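You operate a simulated robot arm through the tools that you are given. There is no shell and no other tool. Be economical: measure what you need, move in short steps, check, and stop when the job is done.

You run a simulated robot arm. Do the job below in one go: nothing can be reset, and whatever is moved stays where it is left.

TASK
Scatter sugar pearls over the orange cupcake and set it on the plate.
Fine: from the mill, only that kind, a full turn or so; the small white plate; swing the arm back to LOAD.

The check looks at the end state, three seconds after you hand in, the way a careful person would. Anything else that was tipped, shoved, dropped, spilled or broken makes it a failure.

THE ROBOT
A 5-joint arm with a two-finger parallel gripper, fixed in place. Base frame: the origin is at the foot of the arm, x ahead of it, y to its left, z up; the work surface is at about z = 6. Lengths are in mm, angles in rad, forces in N, time in s.
With the tool pointing down near the work surface it reaches from about 260 to 600 mm from the base axis. Its first joint turns from -1.152 to 1.152 rad. The tool tilts only in the upright plane through the base axis and itself; it spins freely about its own axis. Payload 1.57 kg.
Tool frame: the origin (TCP) lies between the finger pads and is the grasp point; the fingertips stand 30 mm ahead of it; z points along the fingers, y is the line along which they close. The gripper opens to 80 mm. The fingers are 17 mm wide and 12 mm thick; the gripper's body (40 by 82 mm) begins 80 mm behind the TCP.
Orientation is that of the tool frame in the base frame, as [roll, pitch, yaw] about the fixed x, y, z axes, in that order (R = Rz(yaw) Ry(pitch) Rx(roll)). With the fingers straight down and closing along the base's y, the tool's x points along the base's -x, its y along +y and its z along -z.

THE INTERFACE
- The arm moves only by the tool move_arm. Its argument "increments" is a list of rows, each a list of 7 numbers: the shift along the base's x, y, z in mm, then the turn, a rotation vector about the base's x, y, z in rad, then the opening, from 0 (shut) to 1 (fully open). In form: [[x, y, z, ax, ay, az, claw], ...]. A call has 1 to 20 rows; each row shifts and turns the commanded pose from where the row before left it. A row lasts 0.2 s, in which the tool goes at most 50 mm and 0.15 rad; a call with a longer step from one row to the next is refused whole, and so is a gripper value outside its range. A pose out of reach is approached as far as the arm can. The call stops where the force on the tool passes 40 N (or 10 N more than at its start, if that is more) or the arm is blocked; 0.2 s more then pass. The fingers move at their own pace (about 153 mm/s each) and stop on an object; they squeeze with about 22 N. The grip force told is the motor's: it shows also when the fingers shut on nothing. Time passes only in rows, and 0.2 s behind the last, so rows that do not move let the fingers close. It gives the time, the measured TCP pose, the force on the tool (base axes), the opening and the grip force at its end, in the units of the frame above (readings bear some noise), with the torque about the TCP (base axes, N m) and any sound that the robot's microphone picked up, and new pictures: "show" is both (left out), scene, wrist or none.
- Cameras (640 x 400 px; columns grow to the right, rows downward): "scene" is fixed at [16.8, 376.8, 537]; the picture's right is [-0.91, -0.41, 0.00], its down [-0.18, 0.41, -0.90] and it looks along [0.37, -0.82, -0.44] (base axes); focal length 326 px, centre (320, 200). "wrist" rides on the gripper at [72, -7, -122] in the tool frame; the picture's right is [0.09, 1.00, 0.00], its down [-0.84, 0.08, -0.54] and it looks along [-0.54, 0.05, 0.84] (tool axes); focal length 238 px, centre (320, 200). There is no depth. A picture from a camera that has moved, and an enlarged one, comes with that camera's place and axes in the base frame and with its lens.
- inspect(camera, box): a new picture of the part [left, top, right, bottom] of that camera's present view, enlarged. The clock stands still meanwhile.
- hand_in(): hands the job in; it is judged then, once.

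Go step by step. Nothing tells you positions but the pictures and the camera data: compare them with the known pose of the tool, close in by small moves and look again before you grip or let go. The budget is 120 turns and 200 pictures, counting those below and the enlarged ones. Unless the task says otherwise, let go and move clear before handing in, and close with one line.

The tools are called by a JSON object that holds its "method" and its "body". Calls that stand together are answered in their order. move_arm: Moves the arm, as the interface text tells. Its arguments: {"type":"object","properties":{"increments":{"type":"array"},"show":{"type":"string","enum":["both","scene","wrist","none"]}},"required":["increments"]} The other tools are called the same way: inspect (camera, box) takes an enlarged picture of a part of a camera's view; hand_in () hands the job in.

At the start:

```text
t: 0.0
tool_pos: [294.7, -208.3, 372.0]
ee_rot: [-3.141, 0.001, -3.141]
contact_force: [0.1, 0.4, -0.5]
wrist_torque: [-0.01, 0.0, 0.0]
width: 80.0
grasp_force: 0.0
```

scene: 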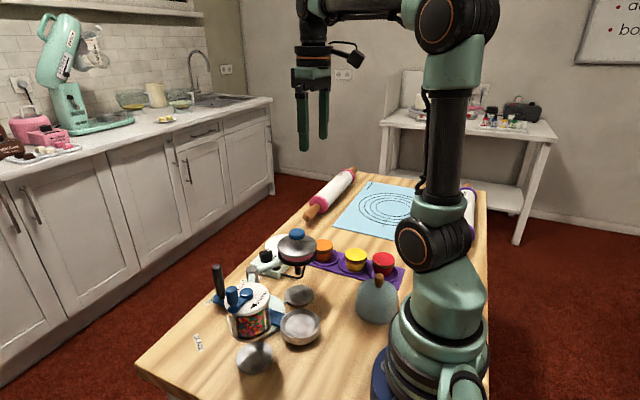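
wrist: 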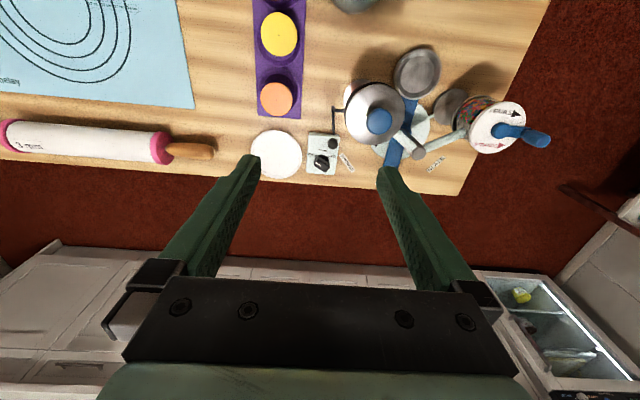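

I see a table with three cupcakes on a purple tray, a white plate, and some mill/dispenser apparatus with an arm. I'll enlarge the views to understand the mechanism.

{"method": "inspect", "body": {"camera": "scene", "box": [180, 220, 420, 380]}}

{"method": "inspect", "body": {"camera": "wrist", "box": [240, 40, 560, 220]}}

```text
2.50 times, centred on (300, 300) of scene
camera zoom: at [16.8, 376.8, 537.0], right [-0.91, -0.41, 0.0], down [-0.18, 0.41, -0.9], along [0.37, -0.82, -0.44], focal length 814 px, centre (370, -50)
```

zoom: 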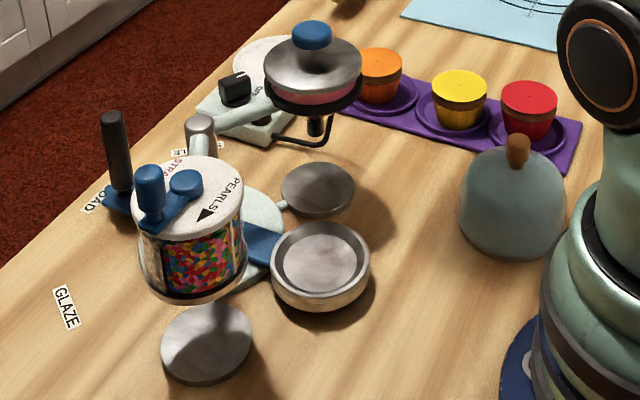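

```text
2.00 times, centred on (400, 130) of wrist
camera zoom: at [222.2, -214.6, 493.5], right [-0.09, 1.0, 0.0], down [0.84, 0.08, 0.54], along [0.54, 0.05, -0.84], focal length 477 px, centre (160, 340)
```

zoom: 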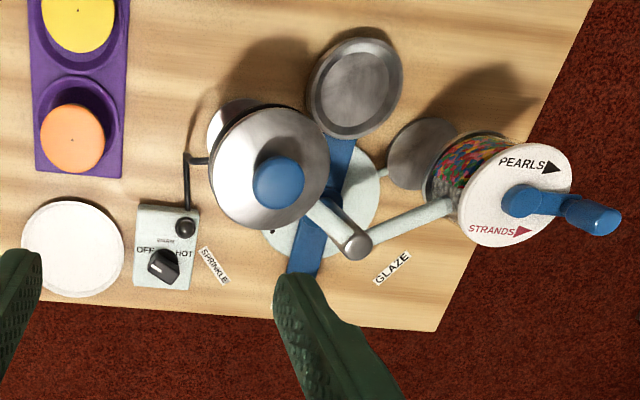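

The cupcake sits at about (303,-284) with its top near z 53, and the plate is near (423,-291). The swing hub is at (352,-41) with its dish at (250,-41), its handle at (448,-40) and the mill at (297,48). I'll move above the cupcake and look, and also zoom in on the mill's markings.

{"method": "inspect", "body": {"camera": "wrist", "box": [440, 80, 560, 155]}}

{"method": "inspect", "body": {"camera": "scene", "box": [200, 260, 328, 340]}}

{"method": "move_arm", "body": {"increments": [[1.7, -15.2, -40, 0, 0, 0, 1], [1.7, -15.2, -40, 0, 0, 0, 1], [1.7, -15.2, -40, 0, 0, 0, 1], [1.7, -15.2, -40, 0, 0, 0, 1], [1.5, -15, -40, 0, 0, 0, 1]]}}

```text
5.33 times, centred on (500, 118) of wrist
camera zoom: at [222.2, -214.6, 493.5], right [-0.09, 1.0, 0.0], down [0.84, 0.08, 0.54], along [0.54, 0.05, -0.84], focal length 1271 px, centre (-640, 640)
```

zoom: 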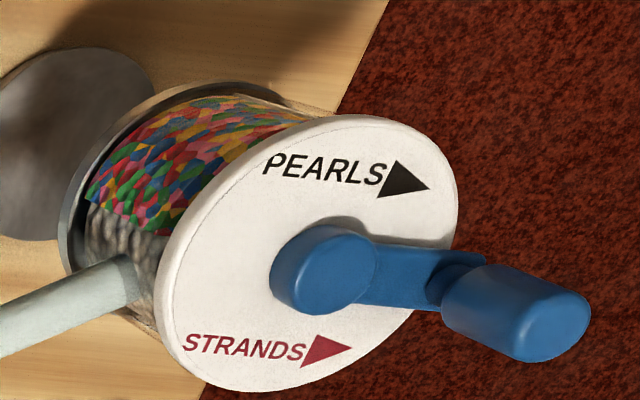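

```text
5.00 times, centred on (264, 300) of scene
camera zoom: at [16.8, 376.8, 537.0], right [-0.91, -0.41, 0.0], down [-0.18, 0.41, -0.9], along [0.37, -0.82, -0.44], focal length 1628 px, centre (600, -300)
```

zoom: 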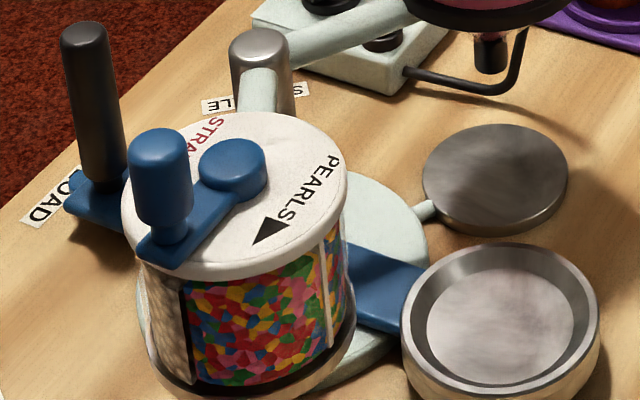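

```text
t: 1.2
tool_pos: [303.5, -283.0, 171.4]
ee_rot: [3.141, 0.001, -3.141]
contact_force: [-0.2, -0.4, -0.8]
wrist_torque: [-0.01, 0.02, -0.01]
width: 80.0
grasp_force: 0.0
camera wrist: at [230.9, -290.5, 292.6], right [-0.09, 1.0, 0.0], down [0.84, 0.08, 0.54], along [0.54, 0.05, -0.84], focal length 238 px, centre (320, 200)
```

scene: 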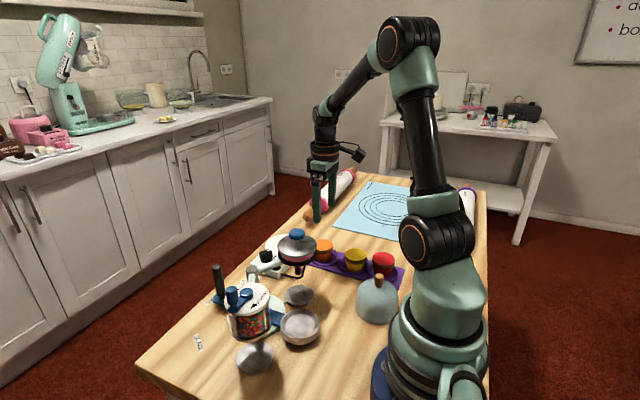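
wrist: 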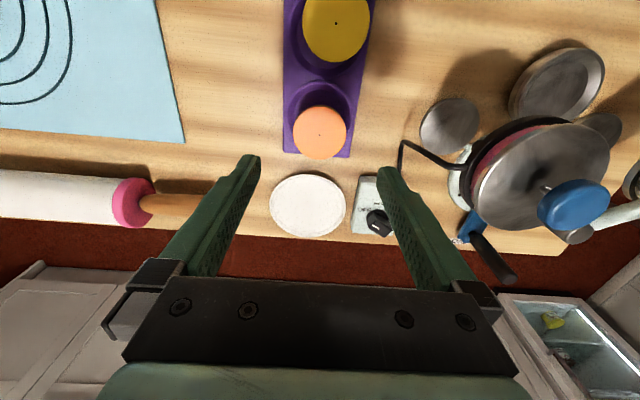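

PEARLS means turning clockwise seen from above. The cupcake is confirmed at (303,-284), so I'll look closely at its case and the tray before going down.

{"method": "inspect", "body": {"camera": "scene", "box": [296, 225, 408, 295]}}

{"method": "inspect", "body": {"camera": "wrist", "box": [240, 60, 400, 160]}}

```text
5.71 times, centred on (352, 260) of scene
camera zoom: at [16.8, 376.8, 537.0], right [-0.91, -0.41, 0.0], down [-0.18, 0.41, -0.9], along [0.37, -0.82, -0.44], focal length 1861 px, centre (137, -143)
```

zoom: 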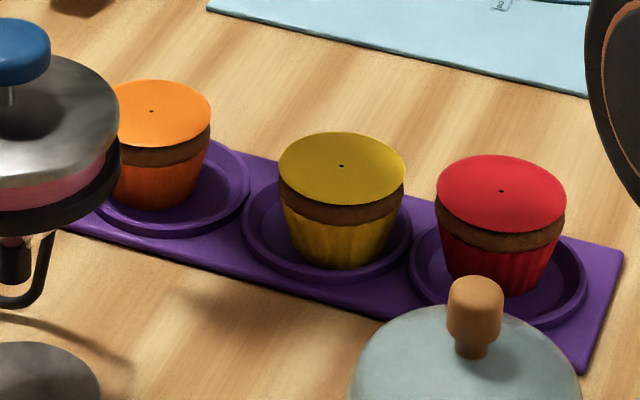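

```text
4.00 times, centred on (320, 110) of wrist
camera zoom: at [230.9, -290.5, 292.6], right [-0.09, 1.0, 0.0], down [0.84, 0.08, 0.54], along [0.54, 0.05, -0.84], focal length 953 px, centre (320, 560)
```

zoom: 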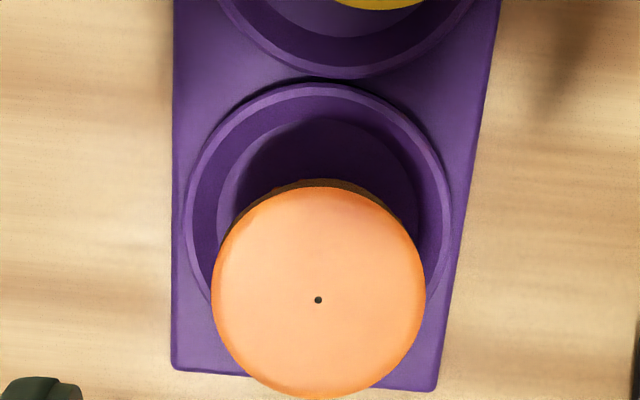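

The cupcake is about 54 mm across, its base is at about z 12, and the tray's ring is low. I'll descend to TCP z≈55 with the fingers open.

{"method": "move_arm", "body": {"increments": [[0, -1, -40, 0, 0, 0, 1], [0, 0, -40, 0, 0, 0, 1], [0, 0, -20, 0, 0, 0, 1], [0, 0, -16, 0, 0, 0, 1]]}}

```text
t: 2.2
tool_pos: [304.3, -285.8, 55.9]
ee_rot: [-3.141, -0.001, -3.14]
contact_force: [-0.3, 0.7, -0.7]
wrist_torque: [-0.03, -0.04, -0.02]
width: 80.0
grasp_force: 0.1
camera wrist: at [231.0, -291.9, 177.4], right [-0.09, 1.0, 0.0], down [0.84, 0.08, 0.54], along [0.54, 0.05, -0.84], focal length 238 px, centre (320, 200)
```

scene: 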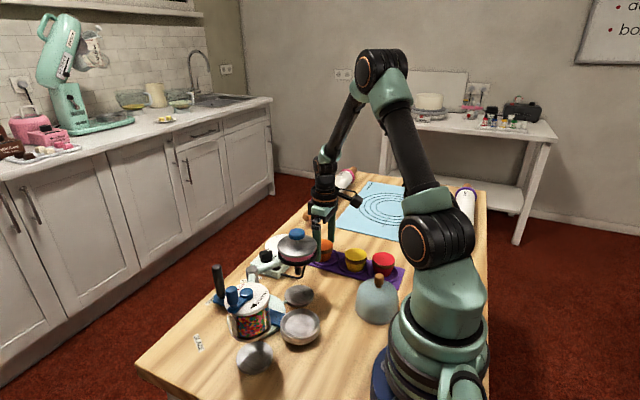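
wrist: 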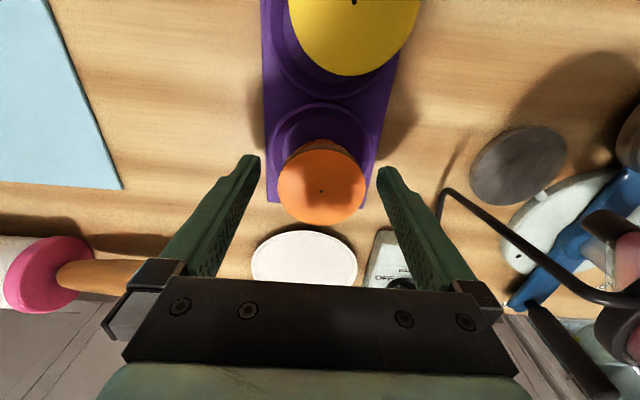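

The fingers straddle the orange cupcake and it is centred. I'll close on it.

{"method": "move_arm", "body": {"increments": [[0, 0.5, 0, 0, 0, 0, 0.6], [0, 0, 0, 0, 0, 0, 0.5], [0, 0, 0, 0, 0, 0, 0.5]], "show": "wrist"}}

```text
t: 3.0
tool_pos: [303.7, -285.1, 56.0]
ee_rot: [-3.139, 0.0, -3.141]
contact_force: [-0.6, 0.2, -0.3]
wrist_torque: [-0.01, 0.01, -0.01]
width: 54.6
grasp_force: 21.9
camera wrist: at [230.9, -291.2, 177.7], right [-0.09, 1.0, 0.0], down [0.84, 0.08, 0.54], along [0.54, 0.05, -0.84], focal length 238 px, centre (320, 200)
```

wrist: 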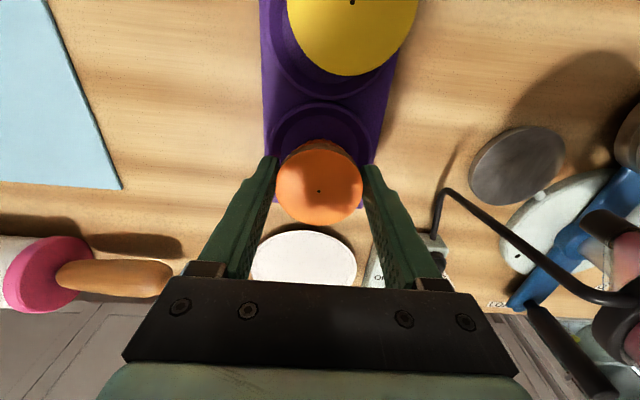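

It is gripped at 54.6 mm. I'll lift it high and carry it over the pot to above the dish.

{"method": "move_arm", "body": {"increments": [[0, 0, 10, 0, 0, 0, 0.5], [0, 0, 30, 0, 0, 0, 0.5], [0, 0, 40, 0, 0, 0, 0.5], [0, 0, 40, 0, 0, 0, 0.5], [0, 0, 40, 0, 0, 0, 0.5], [0, 0, 40, 0, 0, 0, 0.5], [0, 0, 34, 0, 0, 0, 0.5], [-5, 24, 0, 0, 0, 0, 0.5], [-7, 35, 0, 0, 0, 0, 0.5], [-7, 35, 0, 0, 0, 0, 0.5], [-8, 35, 0, 0, 0, 0, 0.5], [-8, 35, 0, 0, 0, 0, 0.5], [-8, 35, 0, 0, 0, 0, 0.5], [-8, 30, 0, 0, 0, 0, 0.5], [-3, 15, 0, 0, 0, 0, 0.5], [0, 0, 0, 0, 0, 0, 0.5]]}}

```text
t: 6.4
tool_pos: [248.1, -38.9, 290.9]
ee_rot: [-3.141, -0.001, -3.141]
contact_force: [0.6, -0.7, -0.3]
wrist_torque: [0.0, 0.03, 0.02]
width: 54.7
grasp_force: 21.8
camera wrist: at [175.5, -45.6, 411.4], right [-0.09, 1.0, 0.0], down [0.84, 0.08, 0.54], along [0.54, 0.05, -0.84], focal length 238 px, centre (320, 200)
```

scene: 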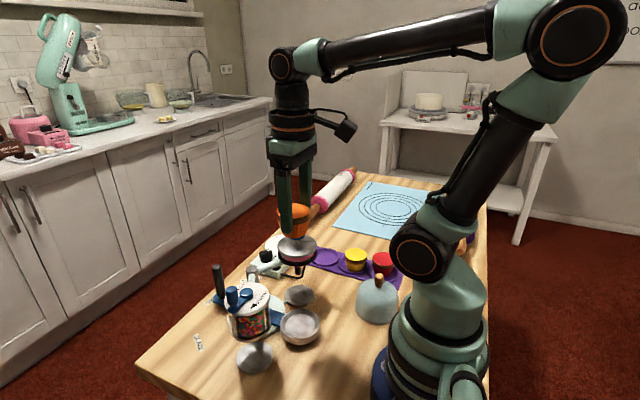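
wrist: 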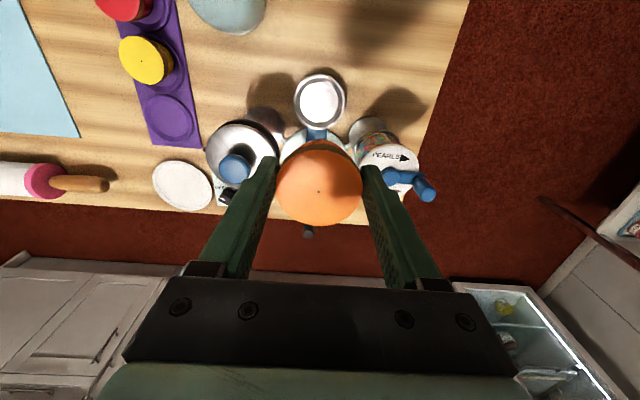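

The dish sits between pot and mill with clear room. I'll zoom in to pin down its centre.

{"method": "inspect", "body": {"camera": "wrist", "box": [256, 60, 384, 140]}}

{"method": "inspect", "body": {"camera": "scene", "box": [268, 290, 332, 355]}}

```text
5.00 times, centred on (320, 100) of wrist
camera zoom: at [175.5, -45.6, 411.4], right [-0.09, 1.0, 0.0], down [0.84, 0.08, 0.54], along [0.54, 0.05, -0.84], focal length 1192 px, centre (320, 700)
```

zoom: 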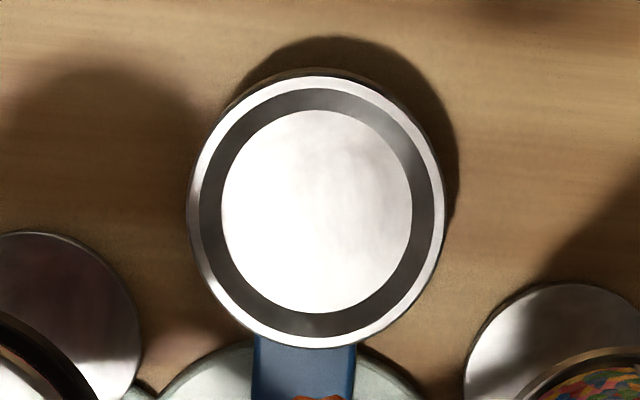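

```text
6.15 times, centred on (300, 322) of scene
camera zoom: at [16.8, 376.8, 537.0], right [-0.91, -0.41, 0.0], down [-0.18, 0.41, -0.9], along [0.37, -0.82, -0.44], focal length 2004 px, centre (443, -554)
```

zoom: 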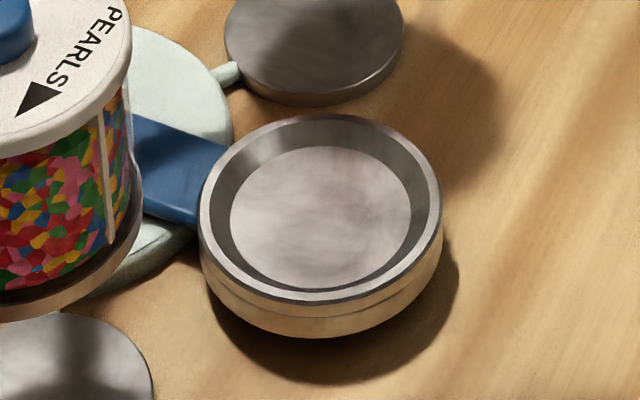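

The dish centre is about (248,-40.5), rim z≈25 and floor z≈21. I'll descend to z≈95 first and check reach and clearance.

{"method": "move_arm", "body": {"increments": [[0, -1.6, -30, 0, 0, 0, 0.5], [0, 0, -40, 0, 0, 0, 0.5], [0, 0, -40, 0, 0, 0, 0.5], [0, 0, -40, 0, 0, 0, 0.5], [0, 0, -30, 0, 0, 0, 0.5], [0, 0, -15, 0, 0, 0, 0.5], [0, 0, 0, 0, 0, 0, 0.5]]}}

```text
t: 8.0
tool_pos: [249.3, -42.6, 95.5]
ee_rot: [3.14, 0.002, -3.141]
contact_force: [-0.1, -0.7, -0.3]
wrist_torque: [0.0, 0.0, 0.01]
width: 54.8
grasp_force: 22.0
camera wrist: at [175.8, -48.9, 216.3], right [-0.09, 1.0, 0.0], down [0.84, 0.08, 0.54], along [0.54, 0.05, -0.84], focal length 238 px, centre (320, 200)
```

scene: 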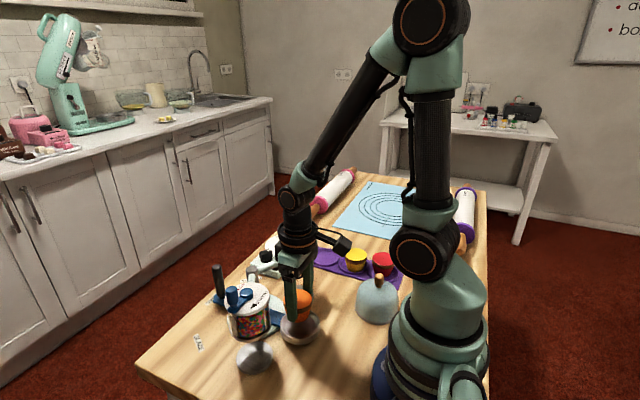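
wrist: 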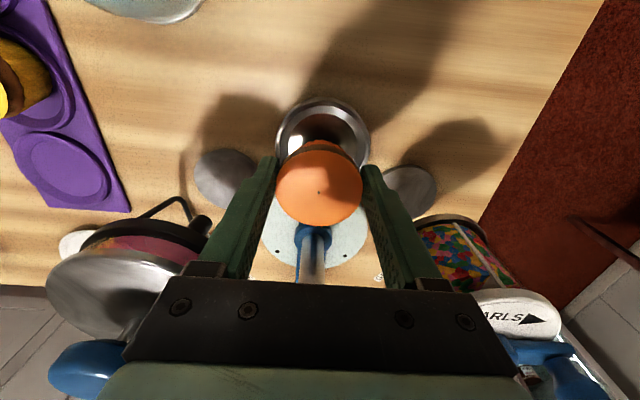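

Reach is fine and the cupcake is over the dish. I'll lower it gently until it touches.

{"method": "move_arm", "body": {"increments": [[-1, 1.5, -12, 0, 0, 0, 0.5], [0, 0, -10, 0, 0, 0, 0.5], [0, 0, -4, 0, 0, 0, 0.5], [0, 0, 0, 0, 0, 0, 0.5]]}}

{"method": "inspect", "body": {"camera": "scene", "box": [240, 270, 352, 350]}}

```text
t: 9.0
tool_pos: [248.8, -40.6, 69.8]
ee_rot: [-3.142, 0.002, -3.139]
contact_force: [-1.4, 2.1, 16.7]
wrist_torque: [-0.02, -0.06, 0.05]
width: 54.5
grasp_force: 22.0
camera wrist: at [175.4, -47.3, 190.5], right [-0.09, 1.0, 0.0], down [0.84, 0.08, 0.54], along [0.54, 0.05, -0.84], focal length 238 px, centre (320, 200)
```

scene: 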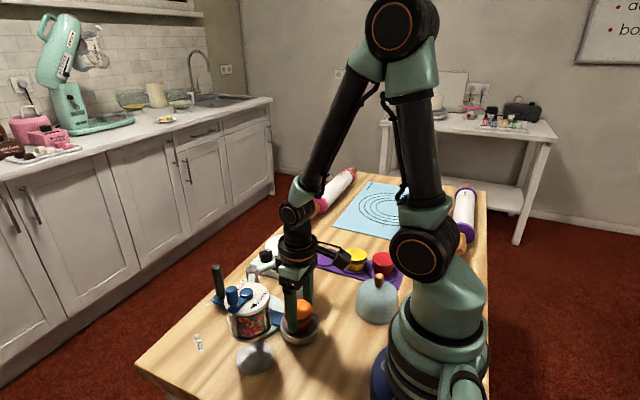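
wrist: 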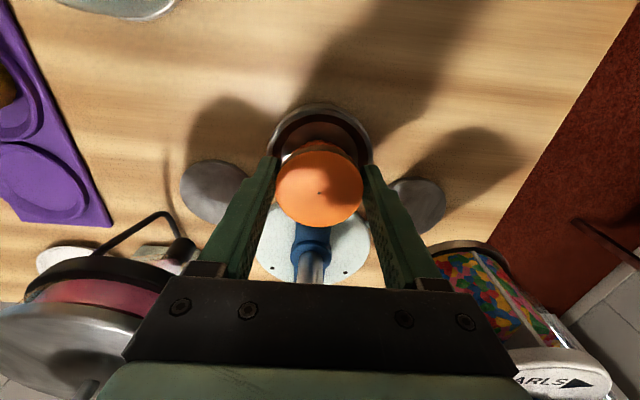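

```text
5.00 times, centred on (296, 310) of scene
camera zoom: at [16.8, 376.8, 537.0], right [-0.91, -0.41, 0.0], down [-0.18, 0.41, -0.9], along [0.37, -0.82, -0.44], focal length 1628 px, centre (440, -350)
```

zoom: 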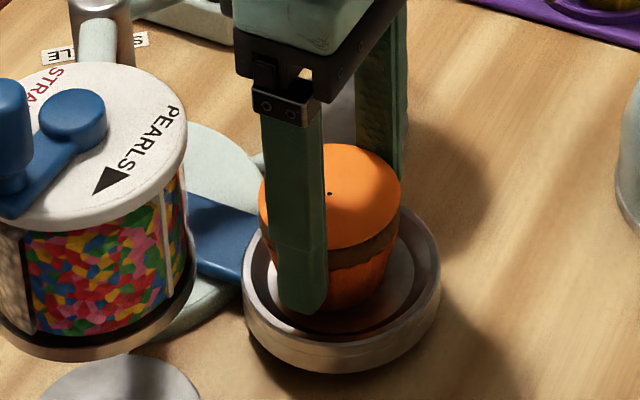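

The cupcake is resting in the dish (about 17 N of contact force). I'll ease up slightly and release.

{"method": "move_arm", "body": {"increments": [[0, 0, -0.5, 0, 0, 0, 0.5], [0, 0, 1.5, 0, 0, 0, 0.6], [0, 0, 0, 0, 0, 0, 0.9], [0, 0, 0, 0, 0, 0, 0.95]]}}

{"method": "inspect", "body": {"camera": "scene", "box": [240, 270, 352, 350]}}

```text
t: 10.0
tool_pos: [249.2, -40.1, 70.5]
ee_rot: [-3.141, 0.0, -3.141]
contact_force: [0.1, 0.3, -0.3]
wrist_torque: [0.02, -0.02, 0.03]
width: 76.0
grasp_force: 0.1
camera wrist: at [175.4, -47.0, 191.4], right [-0.09, 1.0, 0.0], down [0.84, 0.08, 0.54], along [0.54, 0.05, -0.84], focal length 238 px, centre (320, 200)
```

scene: 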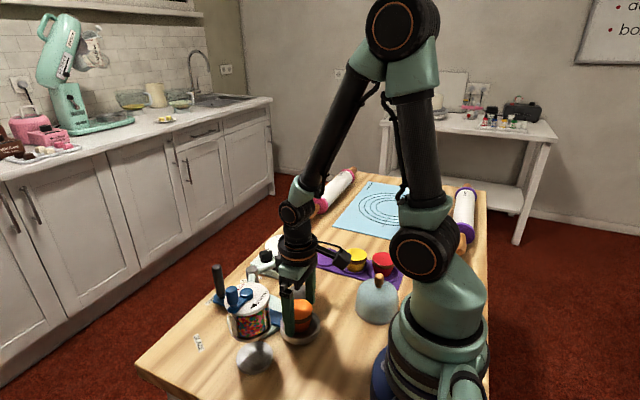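
wrist: 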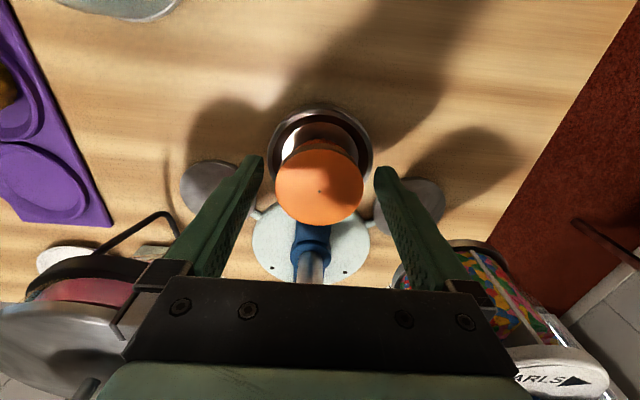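

```text
5.00 times, centred on (296, 310) of scene
camera zoom: at [16.8, 376.8, 537.0], right [-0.91, -0.41, 0.0], down [-0.18, 0.41, -0.9], along [0.37, -0.82, -0.44], focal length 1628 px, centre (440, -350)
```

zoom: 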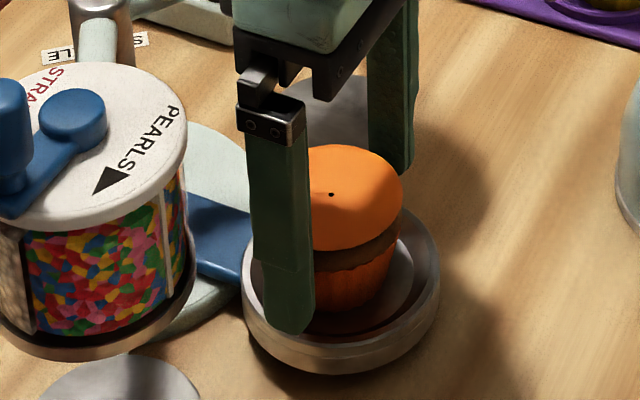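

The cupcake sits level in the dish. I'll rise straight up and go over to the black handle.

{"method": "move_arm", "body": {"increments": [[0, 0, 20, 0, 0, 0, 0.95], [0, 0, 45, 0, 0, 0, 0.95], [0, 0, 45, 0, 0, 0, 0.95], [0, 0, 45, 0, 0, 0, 0.95], [0, 0, 45, 0, 0, 0, 0.95], [40, 0, 0, 0, 0, 0, 0.8], [45, 0, 0, 0, 0, 0, 0.7], [45, 0, 0, 0, 0, 0, 0.6], [45, 0, 0, 0, 0, 0, 0.6], [21, 0, -30, 0, 0, 0, 0.6], [0, 0, -40, 0, 0, 0, 0.6], [0, 0, 0, 0, 0, 0, 0.6]]}}

```text
t: 12.6
tool_pos: [444.0, -40.1, 199.0]
ee_rot: [3.141, -0.001, 3.141]
contact_force: [0.2, -0.2, -0.2]
wrist_torque: [0.02, -0.02, -0.02]
width: 47.7
grasp_force: 0.0
camera wrist: at [371.1, -47.1, 320.5], right [-0.09, 1.0, 0.0], down [0.84, 0.08, 0.54], along [0.54, 0.05, -0.84], focal length 238 px, centre (320, 200)
```

scene: 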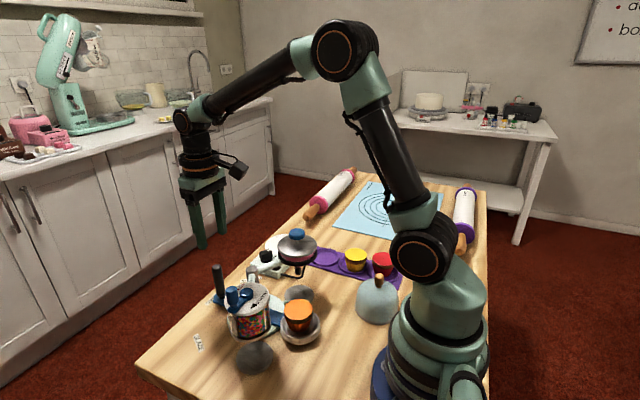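
wrist: 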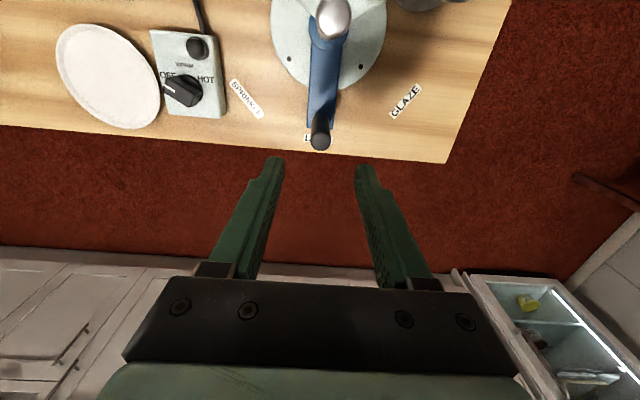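

The handle's top is at (443.5,-40), right under the gripper. I'll descend around it and look before gripping.

{"method": "move_arm", "body": {"increments": [[0, 0, -40, 0, 0, 0, 0.6], [0, 0, -40, 0, 0, 0, 0.6], [0, 0, -30, 0, 0, 0, 0.6], [0, 0, -5, 0, 0, 0, 0.6]]}}

{"method": "inspect", "body": {"camera": "scene", "box": [190, 225, 302, 305]}}

```text
t: 13.6
tool_pos: [445.1, -40.1, 84.7]
ee_rot: [3.14, 0.001, 3.14]
contact_force: [0.7, -0.1, 0.4]
wrist_torque: [-0.01, 0.01, 0.01]
width: 47.8
grasp_force: 0.1
camera wrist: at [371.6, -46.7, 205.7], right [-0.09, 1.0, 0.0], down [0.84, 0.08, 0.54], along [0.54, 0.05, -0.84], focal length 238 px, centre (320, 200)
```

scene: 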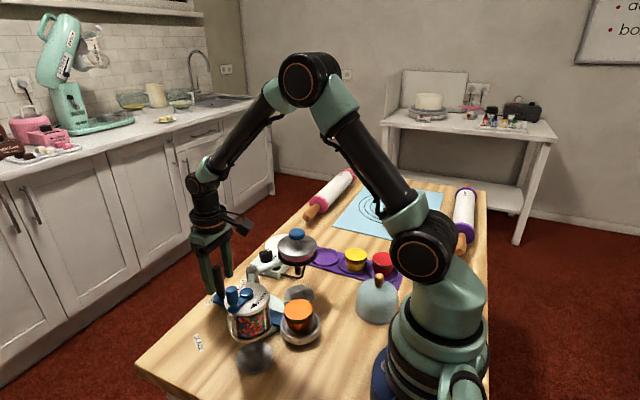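
wrist: 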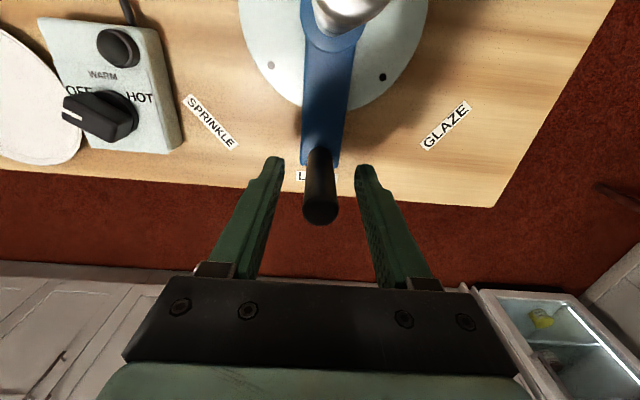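

```text
5.00 times, centred on (246, 265) of scene
camera zoom: at [16.8, 376.8, 537.0], right [-0.91, -0.41, 0.0], down [-0.18, 0.41, -0.9], along [0.37, -0.82, -0.44], focal length 1628 px, centre (690, -125)
```

zoom: 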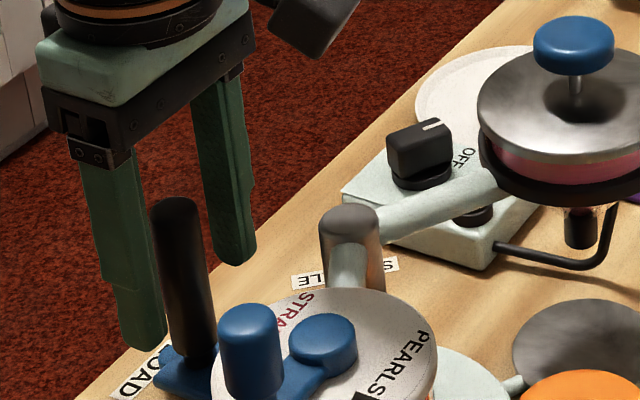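

The handle stands between the fingers. I'll close on it.

{"method": "move_arm", "body": {"increments": [[0, 0, 0, 0, 0, 0, 0.1], [0, 0, 0, 0, 0, 0, 0.1], [0, 0, 0, 0, 0, 0, 0.1]], "show": "wrist"}}

```text
t: 14.4
tool_pos: [444.7, -40.5, 83.3]
ee_rot: [3.141, -0.001, 3.141]
contact_force: [3.7, -0.8, -8.4]
wrist_torque: [0.65, -0.14, 0.0]
width: 19.9
grasp_force: 34.1
camera wrist: at [371.6, -46.7, 205.8], right [-0.09, 1.0, 0.0], down [0.84, 0.08, 0.54], along [0.54, 0.05, -0.84], focal length 238 px, centre (320, 200)
```

wrist: 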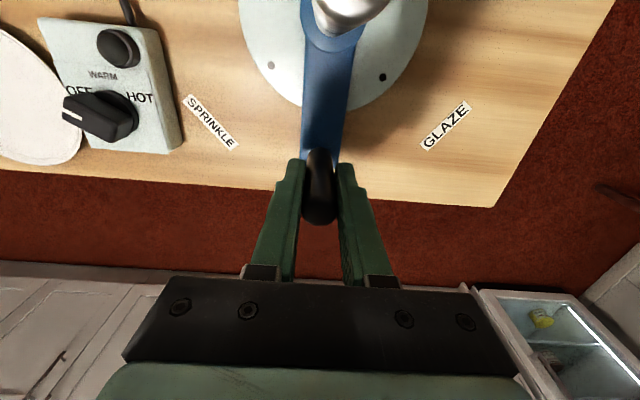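

The handle is gripped (19.9 mm). I'll start swinging it slowly towards SPRINKLE along the arc around the hub.

{"method": "move_arm", "body": {"increments": [[-0.17, -5.55, 0, 0, 0, -0.06, 0.1], [-0.87, -8.27, 0, 0, 0, -0.09, 0.1], [-1.84, -9.06, 0, 0, 0, -0.1, 0.1], [-2.73, -8.84, 0, 0, 0, -0.1, 0.1], [-3.6, -8.51, 0, 0, 0, -0.1, 0.1]]}}

```text
t: 15.6
tool_pos: [434.0, -81.2, 84.8]
ee_rot: [3.141, 0.001, 2.69]
contact_force: [10.6, -5.5, -25.5]
wrist_torque: [0.64, -0.38, 0.0]
width: 19.6
grasp_force: 33.4
camera wrist: at [365.8, -55.3, 206.3], right [0.35, 0.94, 0.0], down [0.79, -0.3, 0.54], along [0.51, -0.19, -0.84], focal length 238 px, centre (320, 200)
```

scene: 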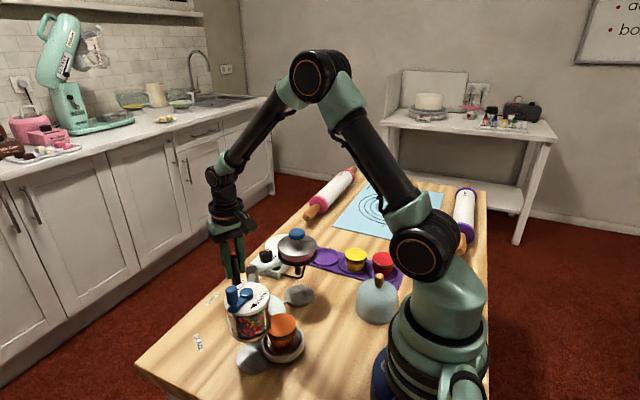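
wrist: 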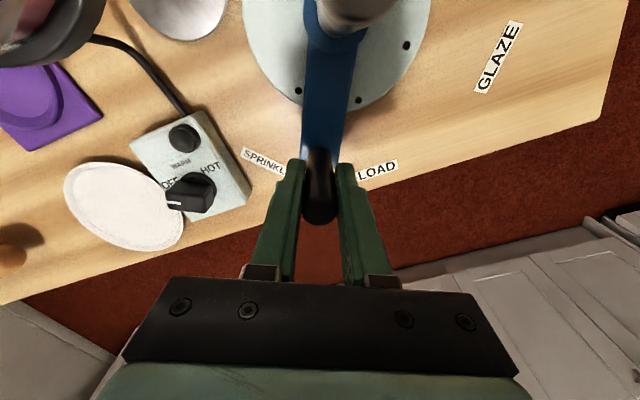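

The swing is moving smoothly but there's some vertical load, so I'll trim the height and radius a bit and carry on.

{"method": "move_arm", "body": {"increments": [[0.6, -0.4, -1.2, 0, 0, 0, 0.1], [-4.43, -8.12, -0.5, 0, 0, -0.1, 0.1], [-5.22, -7.63, 0, 0, 0, -0.1, 0.1], [-5.96, -7.07, 0, 0, 0, -0.1, 0.1], [-6.63, -6.44, 0, 0, 0, -0.1, 0.1]]}}

{"method": "inspect", "body": {"camera": "scene", "box": [200, 280, 328, 380]}}

```text
t: 16.8
tool_pos: [411.1, -109.4, 84.4]
ee_rot: [-3.14, -0.001, 2.291]
contact_force: [-11.6, 15.6, 19.7]
wrist_torque: [0.56, -0.61, -0.02]
width: 19.8
grasp_force: 33.4
camera wrist: at [359.2, -60.0, 205.0], right [0.69, 0.73, 0.0], down [0.61, -0.58, 0.54], along [0.39, -0.37, -0.84], focal length 238 px, centre (320, 200)
```

scene: 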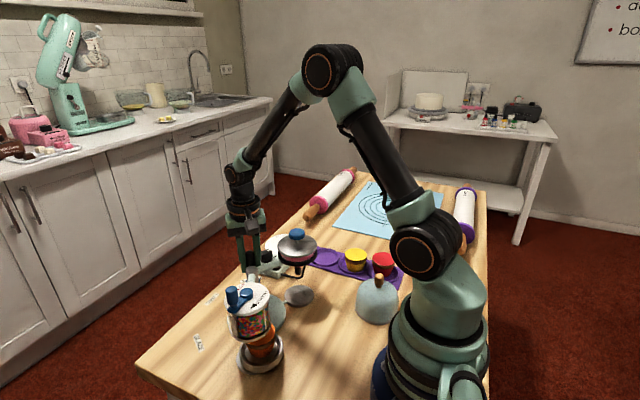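
wrist: 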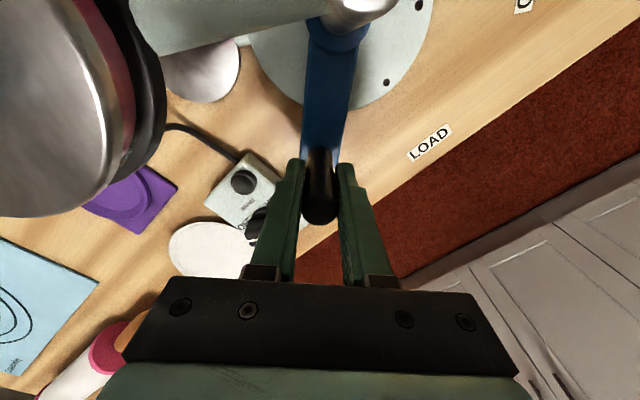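

```text
4.00 times, centred on (264, 330) of scene
camera zoom: at [16.7, 376.8, 537.0], right [-0.91, -0.41, 0.0], down [-0.18, 0.4, -0.9], along [0.37, -0.82, -0.44], focal length 1303 px, centre (544, -320)
```

zoom: 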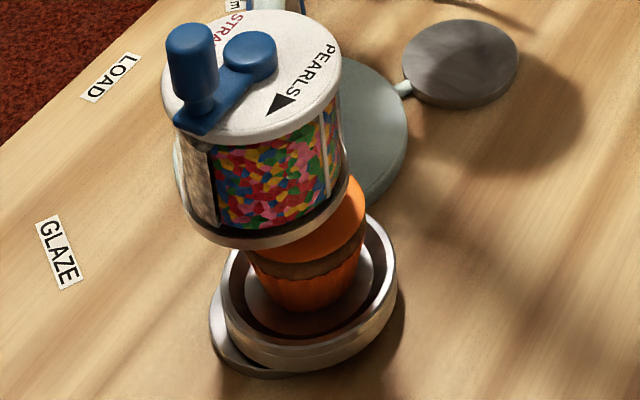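

The dish is almost under the mill, about 9° short. I'll correct the slight loads and finish the swing.

{"method": "move_arm", "body": {"increments": [[-0.3, 0.3, 0.8, 0, 0, 0, 0.1], [-3.7, -3.0, 0, 0, 0, -0.05, 0.1], [-3.55, -2.75, 0, 0, 0, -0.05, 0.1], [-3.82, -2.6, 0, 0, 0, -0.05, 0.1]]}}

{"method": "inspect", "body": {"camera": "scene", "box": [200, 280, 328, 380]}}

```text
t: 17.8
tool_pos: [403.1, -116.7, 83.9]
ee_rot: [3.141, 0.003, 2.145]
contact_force: [13.6, 26.6, -12.6]
wrist_torque: [-0.03, 1.39, 0.02]
width: 20.1
grasp_force: 33.2
camera wrist: at [357.2, -60.0, 204.8], right [0.79, 0.62, 0.0], down [0.52, -0.66, 0.54], along [0.34, -0.43, -0.84], focal length 238 px, centre (320, 200)
```

scene: 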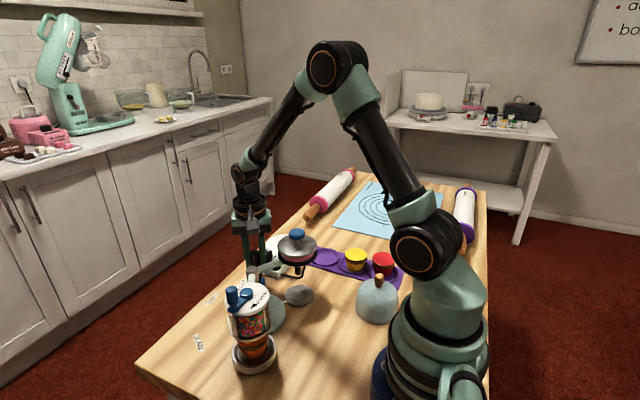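
wrist: 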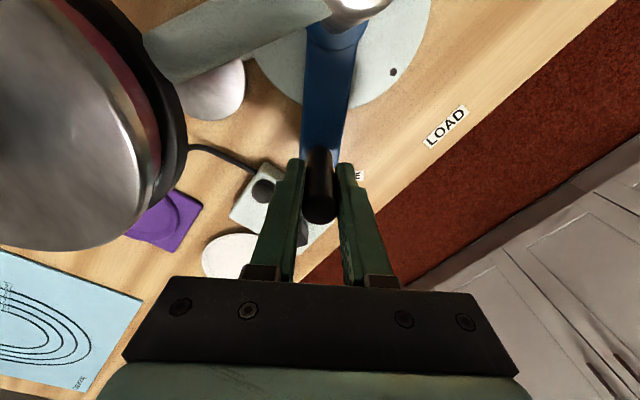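

```text
4.00 times, centred on (264, 330) of scene
camera zoom: at [16.9, 376.8, 537.0], right [-0.91, -0.41, 0.0], down [-0.18, 0.41, -0.9], along [0.37, -0.82, -0.44], focal length 1303 px, centre (544, -320)
```

zoom: 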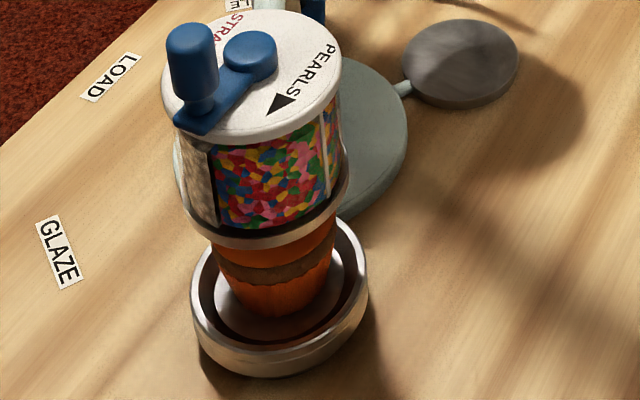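

There's a firm tangential resistance at about -56.5°, which looks like the end stop, and the dish sits squarely over its station. I'll relieve the load, release and rise.

{"method": "move_arm", "body": {"increments": [[0.7, 0.5, 0, 0, 0, 0, 0.1], [0, 0, 0, 0, 0, 0, 0.5], [0, 0, 0, 0, 0, 0, 0.5], [0, 0, 30, 0, 0, 0, 0.5], [0, 0, 40, 0, 0, 0, 0.5], [0, 0, 40, 0, 0, 0, 0.5], [0, 0, 40, 0, 0, 0, 0.5], [0, 0, 40, 0, 0, 0, 0.5]]}}

{"method": "inspect", "body": {"camera": "scene", "box": [200, 250, 328, 380]}}

```text
t: 19.6
tool_pos: [402.5, -118.0, 276.0]
ee_rot: [-3.141, 0.002, 2.144]
contact_force: [-0.6, 0.7, -0.3]
wrist_torque: [0.0, 0.0, 0.01]
width: 40.1
grasp_force: 0.0
camera wrist: at [357.2, -60.1, 396.7], right [0.79, 0.62, 0.0], down [0.52, -0.66, 0.54], along [0.33, -0.43, -0.84], focal length 238 px, centre (320, 200)
```

scene: 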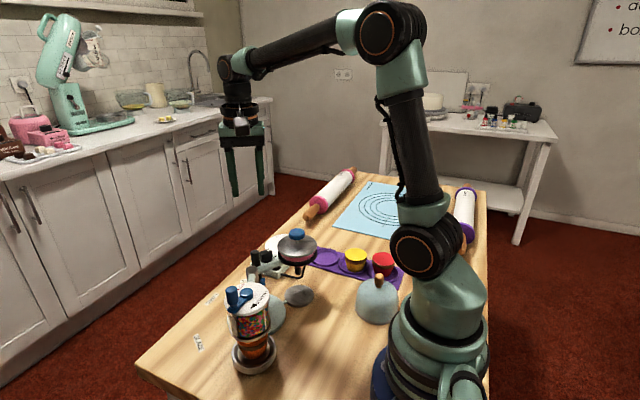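
wrist: 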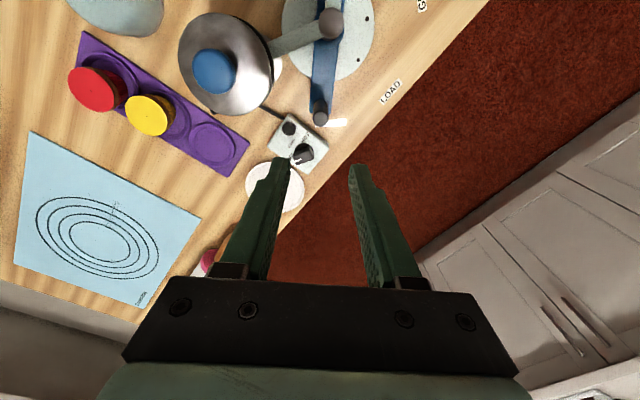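

```text
3.08 times, centred on (264, 315) of scene
camera zoom: at [16.8, 376.8, 537.0], right [-0.91, -0.41, 0.0], down [-0.18, 0.41, -0.9], along [0.37, -0.82, -0.44], focal length 1002 px, centre (492, -154)
```

zoom: 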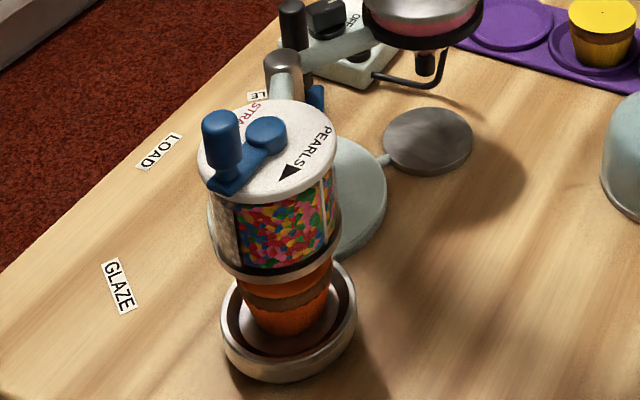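

The cupcake sits under the mill (dish at about (297,51)). Next I go above the crank knob at about (299,80) with the fingers turned to close along x.

{"method": "move_arm", "body": {"increments": [[-17, 33, 4, 0, 0, -0.095, 0.5], [-17, 33, 4, 0, 0, -0.095, 0.5], [-17, 33, 4, 0, 0, -0.095, 0.5], [-17, 33, 0, 0, 0, -0.095, 0.5], [-18, 33, 0, 0, 0, -0.095, 0.5], [-18, 33, 0, 0, 0, -0.096, 0.5], [0, 0, 0, 0, 0, 0, 0.5]]}}

```text
t: 21.2
tool_pos: [298.3, 82.0, 286.3]
ee_rot: [-3.141, 0.0, 1.57]
contact_force: [0.2, 0.5, 0.2]
wrist_torque: [-0.03, -0.02, 0.02]
width: 39.8
grasp_force: 0.1
camera wrist: at [290.9, 153.2, 408.0], right [1.0, 0.09, 0.0], down [0.08, -0.84, 0.54], along [0.05, -0.54, -0.84], focal length 238 px, centre (320, 200)
```

scene: 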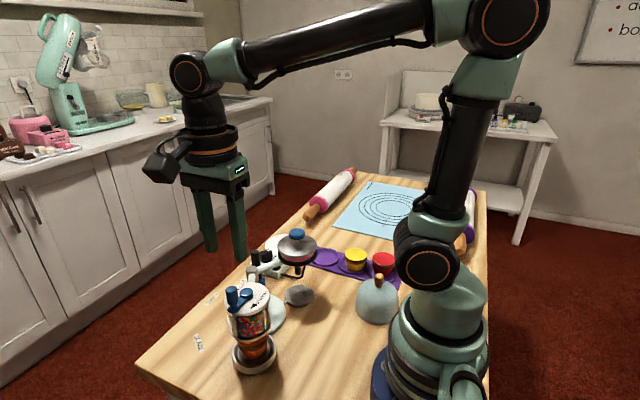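
wrist: 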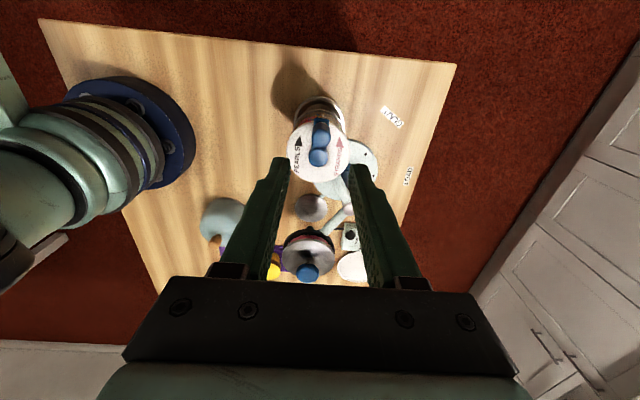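

{"method": "inspect", "body": {"camera": "wrist", "box": [272, 90, 368, 190]}}

{"method": "inspect", "body": {"camera": "scene", "box": [216, 275, 280, 315]}}

```text
4.00 times, centred on (320, 140) of wrist
camera zoom: at [290.9, 153.2, 408.0], right [1.0, 0.09, 0.0], down [0.08, -0.84, 0.54], along [0.05, -0.54, -0.84], focal length 953 px, centre (320, 440)
```

zoom: 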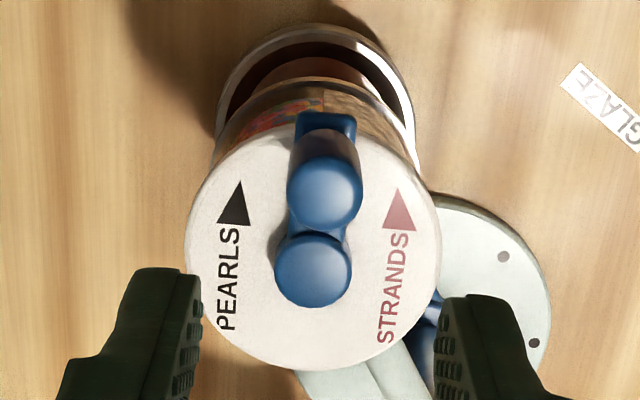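

```text
10.00 times, centred on (248, 295) of scene
camera zoom: at [16.8, 376.8, 537.0], right [-0.91, -0.41, 0.0], down [-0.18, 0.41, -0.9], along [0.37, -0.82, -0.44], focal length 3257 px, centre (1040, -750)
```

zoom: 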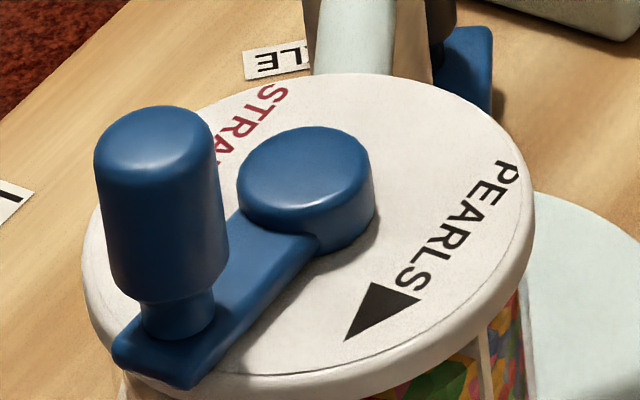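

The knob is roughly at (298,80–84) with its top at z≈190–200. I'll descend part-way for a second view to settle its height and position.

{"method": "move_arm", "body": {"increments": [[0, 0, -25, 0, 0, 0, 0.6], [0, 0, -20, 0, 0, 0, 0.6], [0, 0, 0, 0, 0, 0, 0.6]], "show": "none"}}

{"method": "inspect", "body": {"camera": "wrist", "box": [256, 100, 384, 180]}}

{"method": "inspect", "body": {"camera": "scene", "box": [200, 240, 296, 320]}}

```text
t: 22.0
tool_pos: [297.4, 81.2, 240.9]
ee_rot: [-3.14, 0.001, 1.574]
contact_force: [-0.2, -0.1, -0.5]
wrist_torque: [0.01, 0.0, 0.02]
width: 48.1
grasp_force: 0.0
```

```text
5.00 times, centred on (320, 140) of wrist
camera zoom: at [290.9, 152.8, 362.5], right [1.0, 0.09, 0.0], down [0.08, -0.84, 0.54], along [0.05, -0.54, -0.84], focal length 1192 px, centre (320, 500)
```

zoom: 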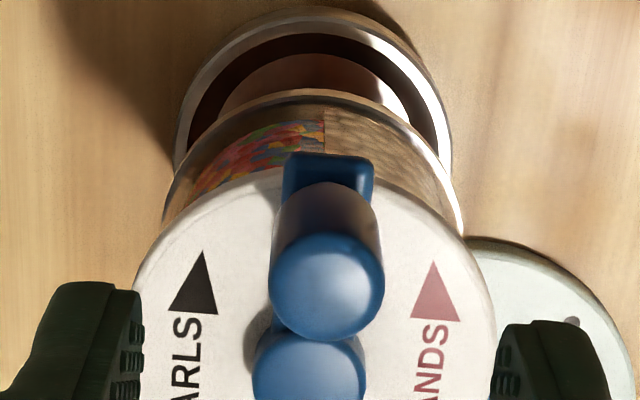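

```text
5.00 times, centred on (248, 280) of scene
camera zoom: at [16.8, 376.8, 537.0], right [-0.91, -0.41, 0.0], down [-0.18, 0.41, -0.9], along [0.37, -0.82, -0.44], focal length 1628 px, centre (680, -200)
```

zoom: 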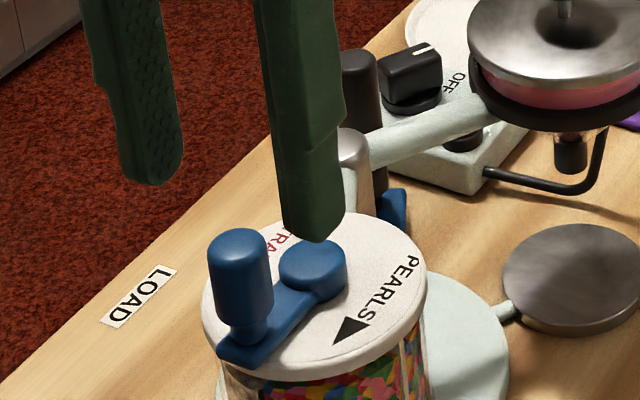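

The knob is at about (298,82.5), top z≈189, fat part about 20 mm thick. I'll lower around it to TCP z≈198 and grip.

{"method": "move_arm", "body": {"increments": [[0, 1, -25, 0, 0, 0, 0.6], [0, 0, -18, 0, 0, 0, 0.6], [0, 0, 0, 0, 0, 0, 0.6]]}}

{"method": "inspect", "body": {"camera": "scene", "box": [200, 240, 296, 320]}}

```text
t: 22.8
tool_pos: [298.1, 81.2, 198.3]
ee_rot: [3.141, 0.001, 1.572]
contact_force: [0.2, 0.3, 0.4]
wrist_torque: [0.01, 0.0, 0.03]
width: 48.2
grasp_force: 0.0
camera wrist: at [291.4, 153.5, 319.9], right [1.0, 0.09, 0.0], down [0.08, -0.84, 0.54], along [0.05, -0.54, -0.84], focal length 238 px, centre (320, 200)
```

scene: 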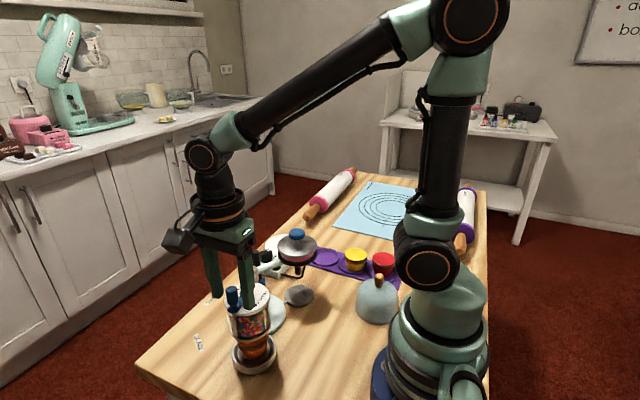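
wrist: 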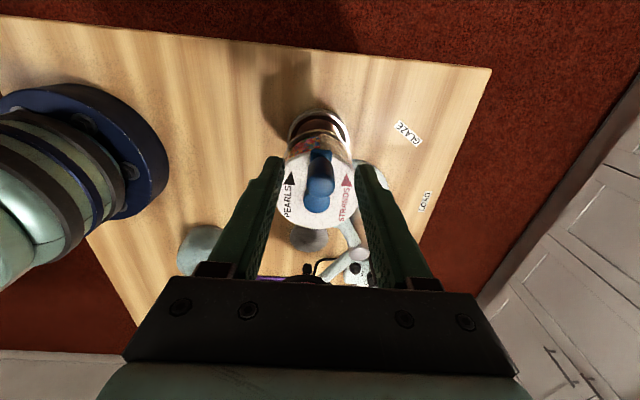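

```text
5.00 times, centred on (248, 280) of scene
camera zoom: at [16.8, 376.8, 537.0], right [-0.91, -0.41, 0.0], down [-0.18, 0.41, -0.9], along [0.37, -0.82, -0.44], focal length 1628 px, centre (680, -200)
```

zoom: 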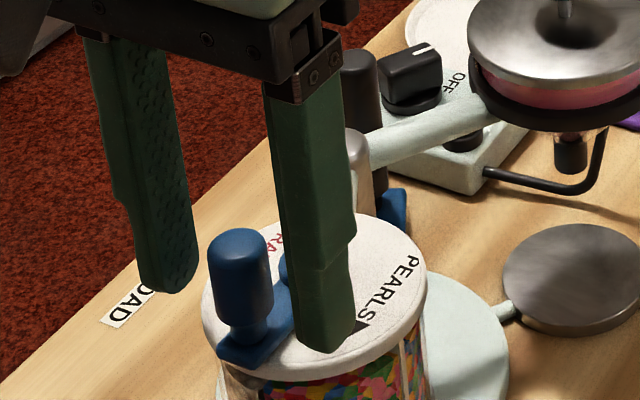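

The knob is centred between the fingers. I'll close on it.

{"method": "move_arm", "body": {"increments": [[0, 0, 0, 0, 0, 0, 0.15], [0, 0, 0, 0, 0, 0, 0.15], [0, 0, 0, 0, 0, 0, 0.15]], "show": "wrist"}}

```text
t: 23.6
tool_pos: [298.0, 82.1, 197.5]
ee_rot: [-3.141, -0.001, 1.574]
contact_force: [0.3, 0.9, -6.6]
wrist_torque: [0.05, -0.47, 0.0]
width: 17.3
grasp_force: 31.9
camera wrist: at [291.4, 153.5, 319.9], right [1.0, 0.09, 0.0], down [0.08, -0.84, 0.54], along [0.05, -0.54, -0.84], focal length 238 px, centre (320, 200)
```

wrist: 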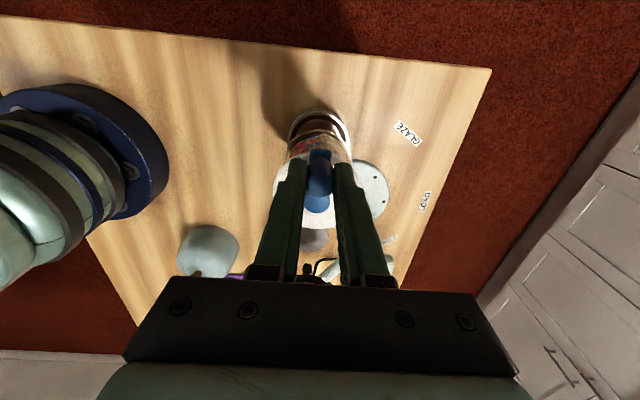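

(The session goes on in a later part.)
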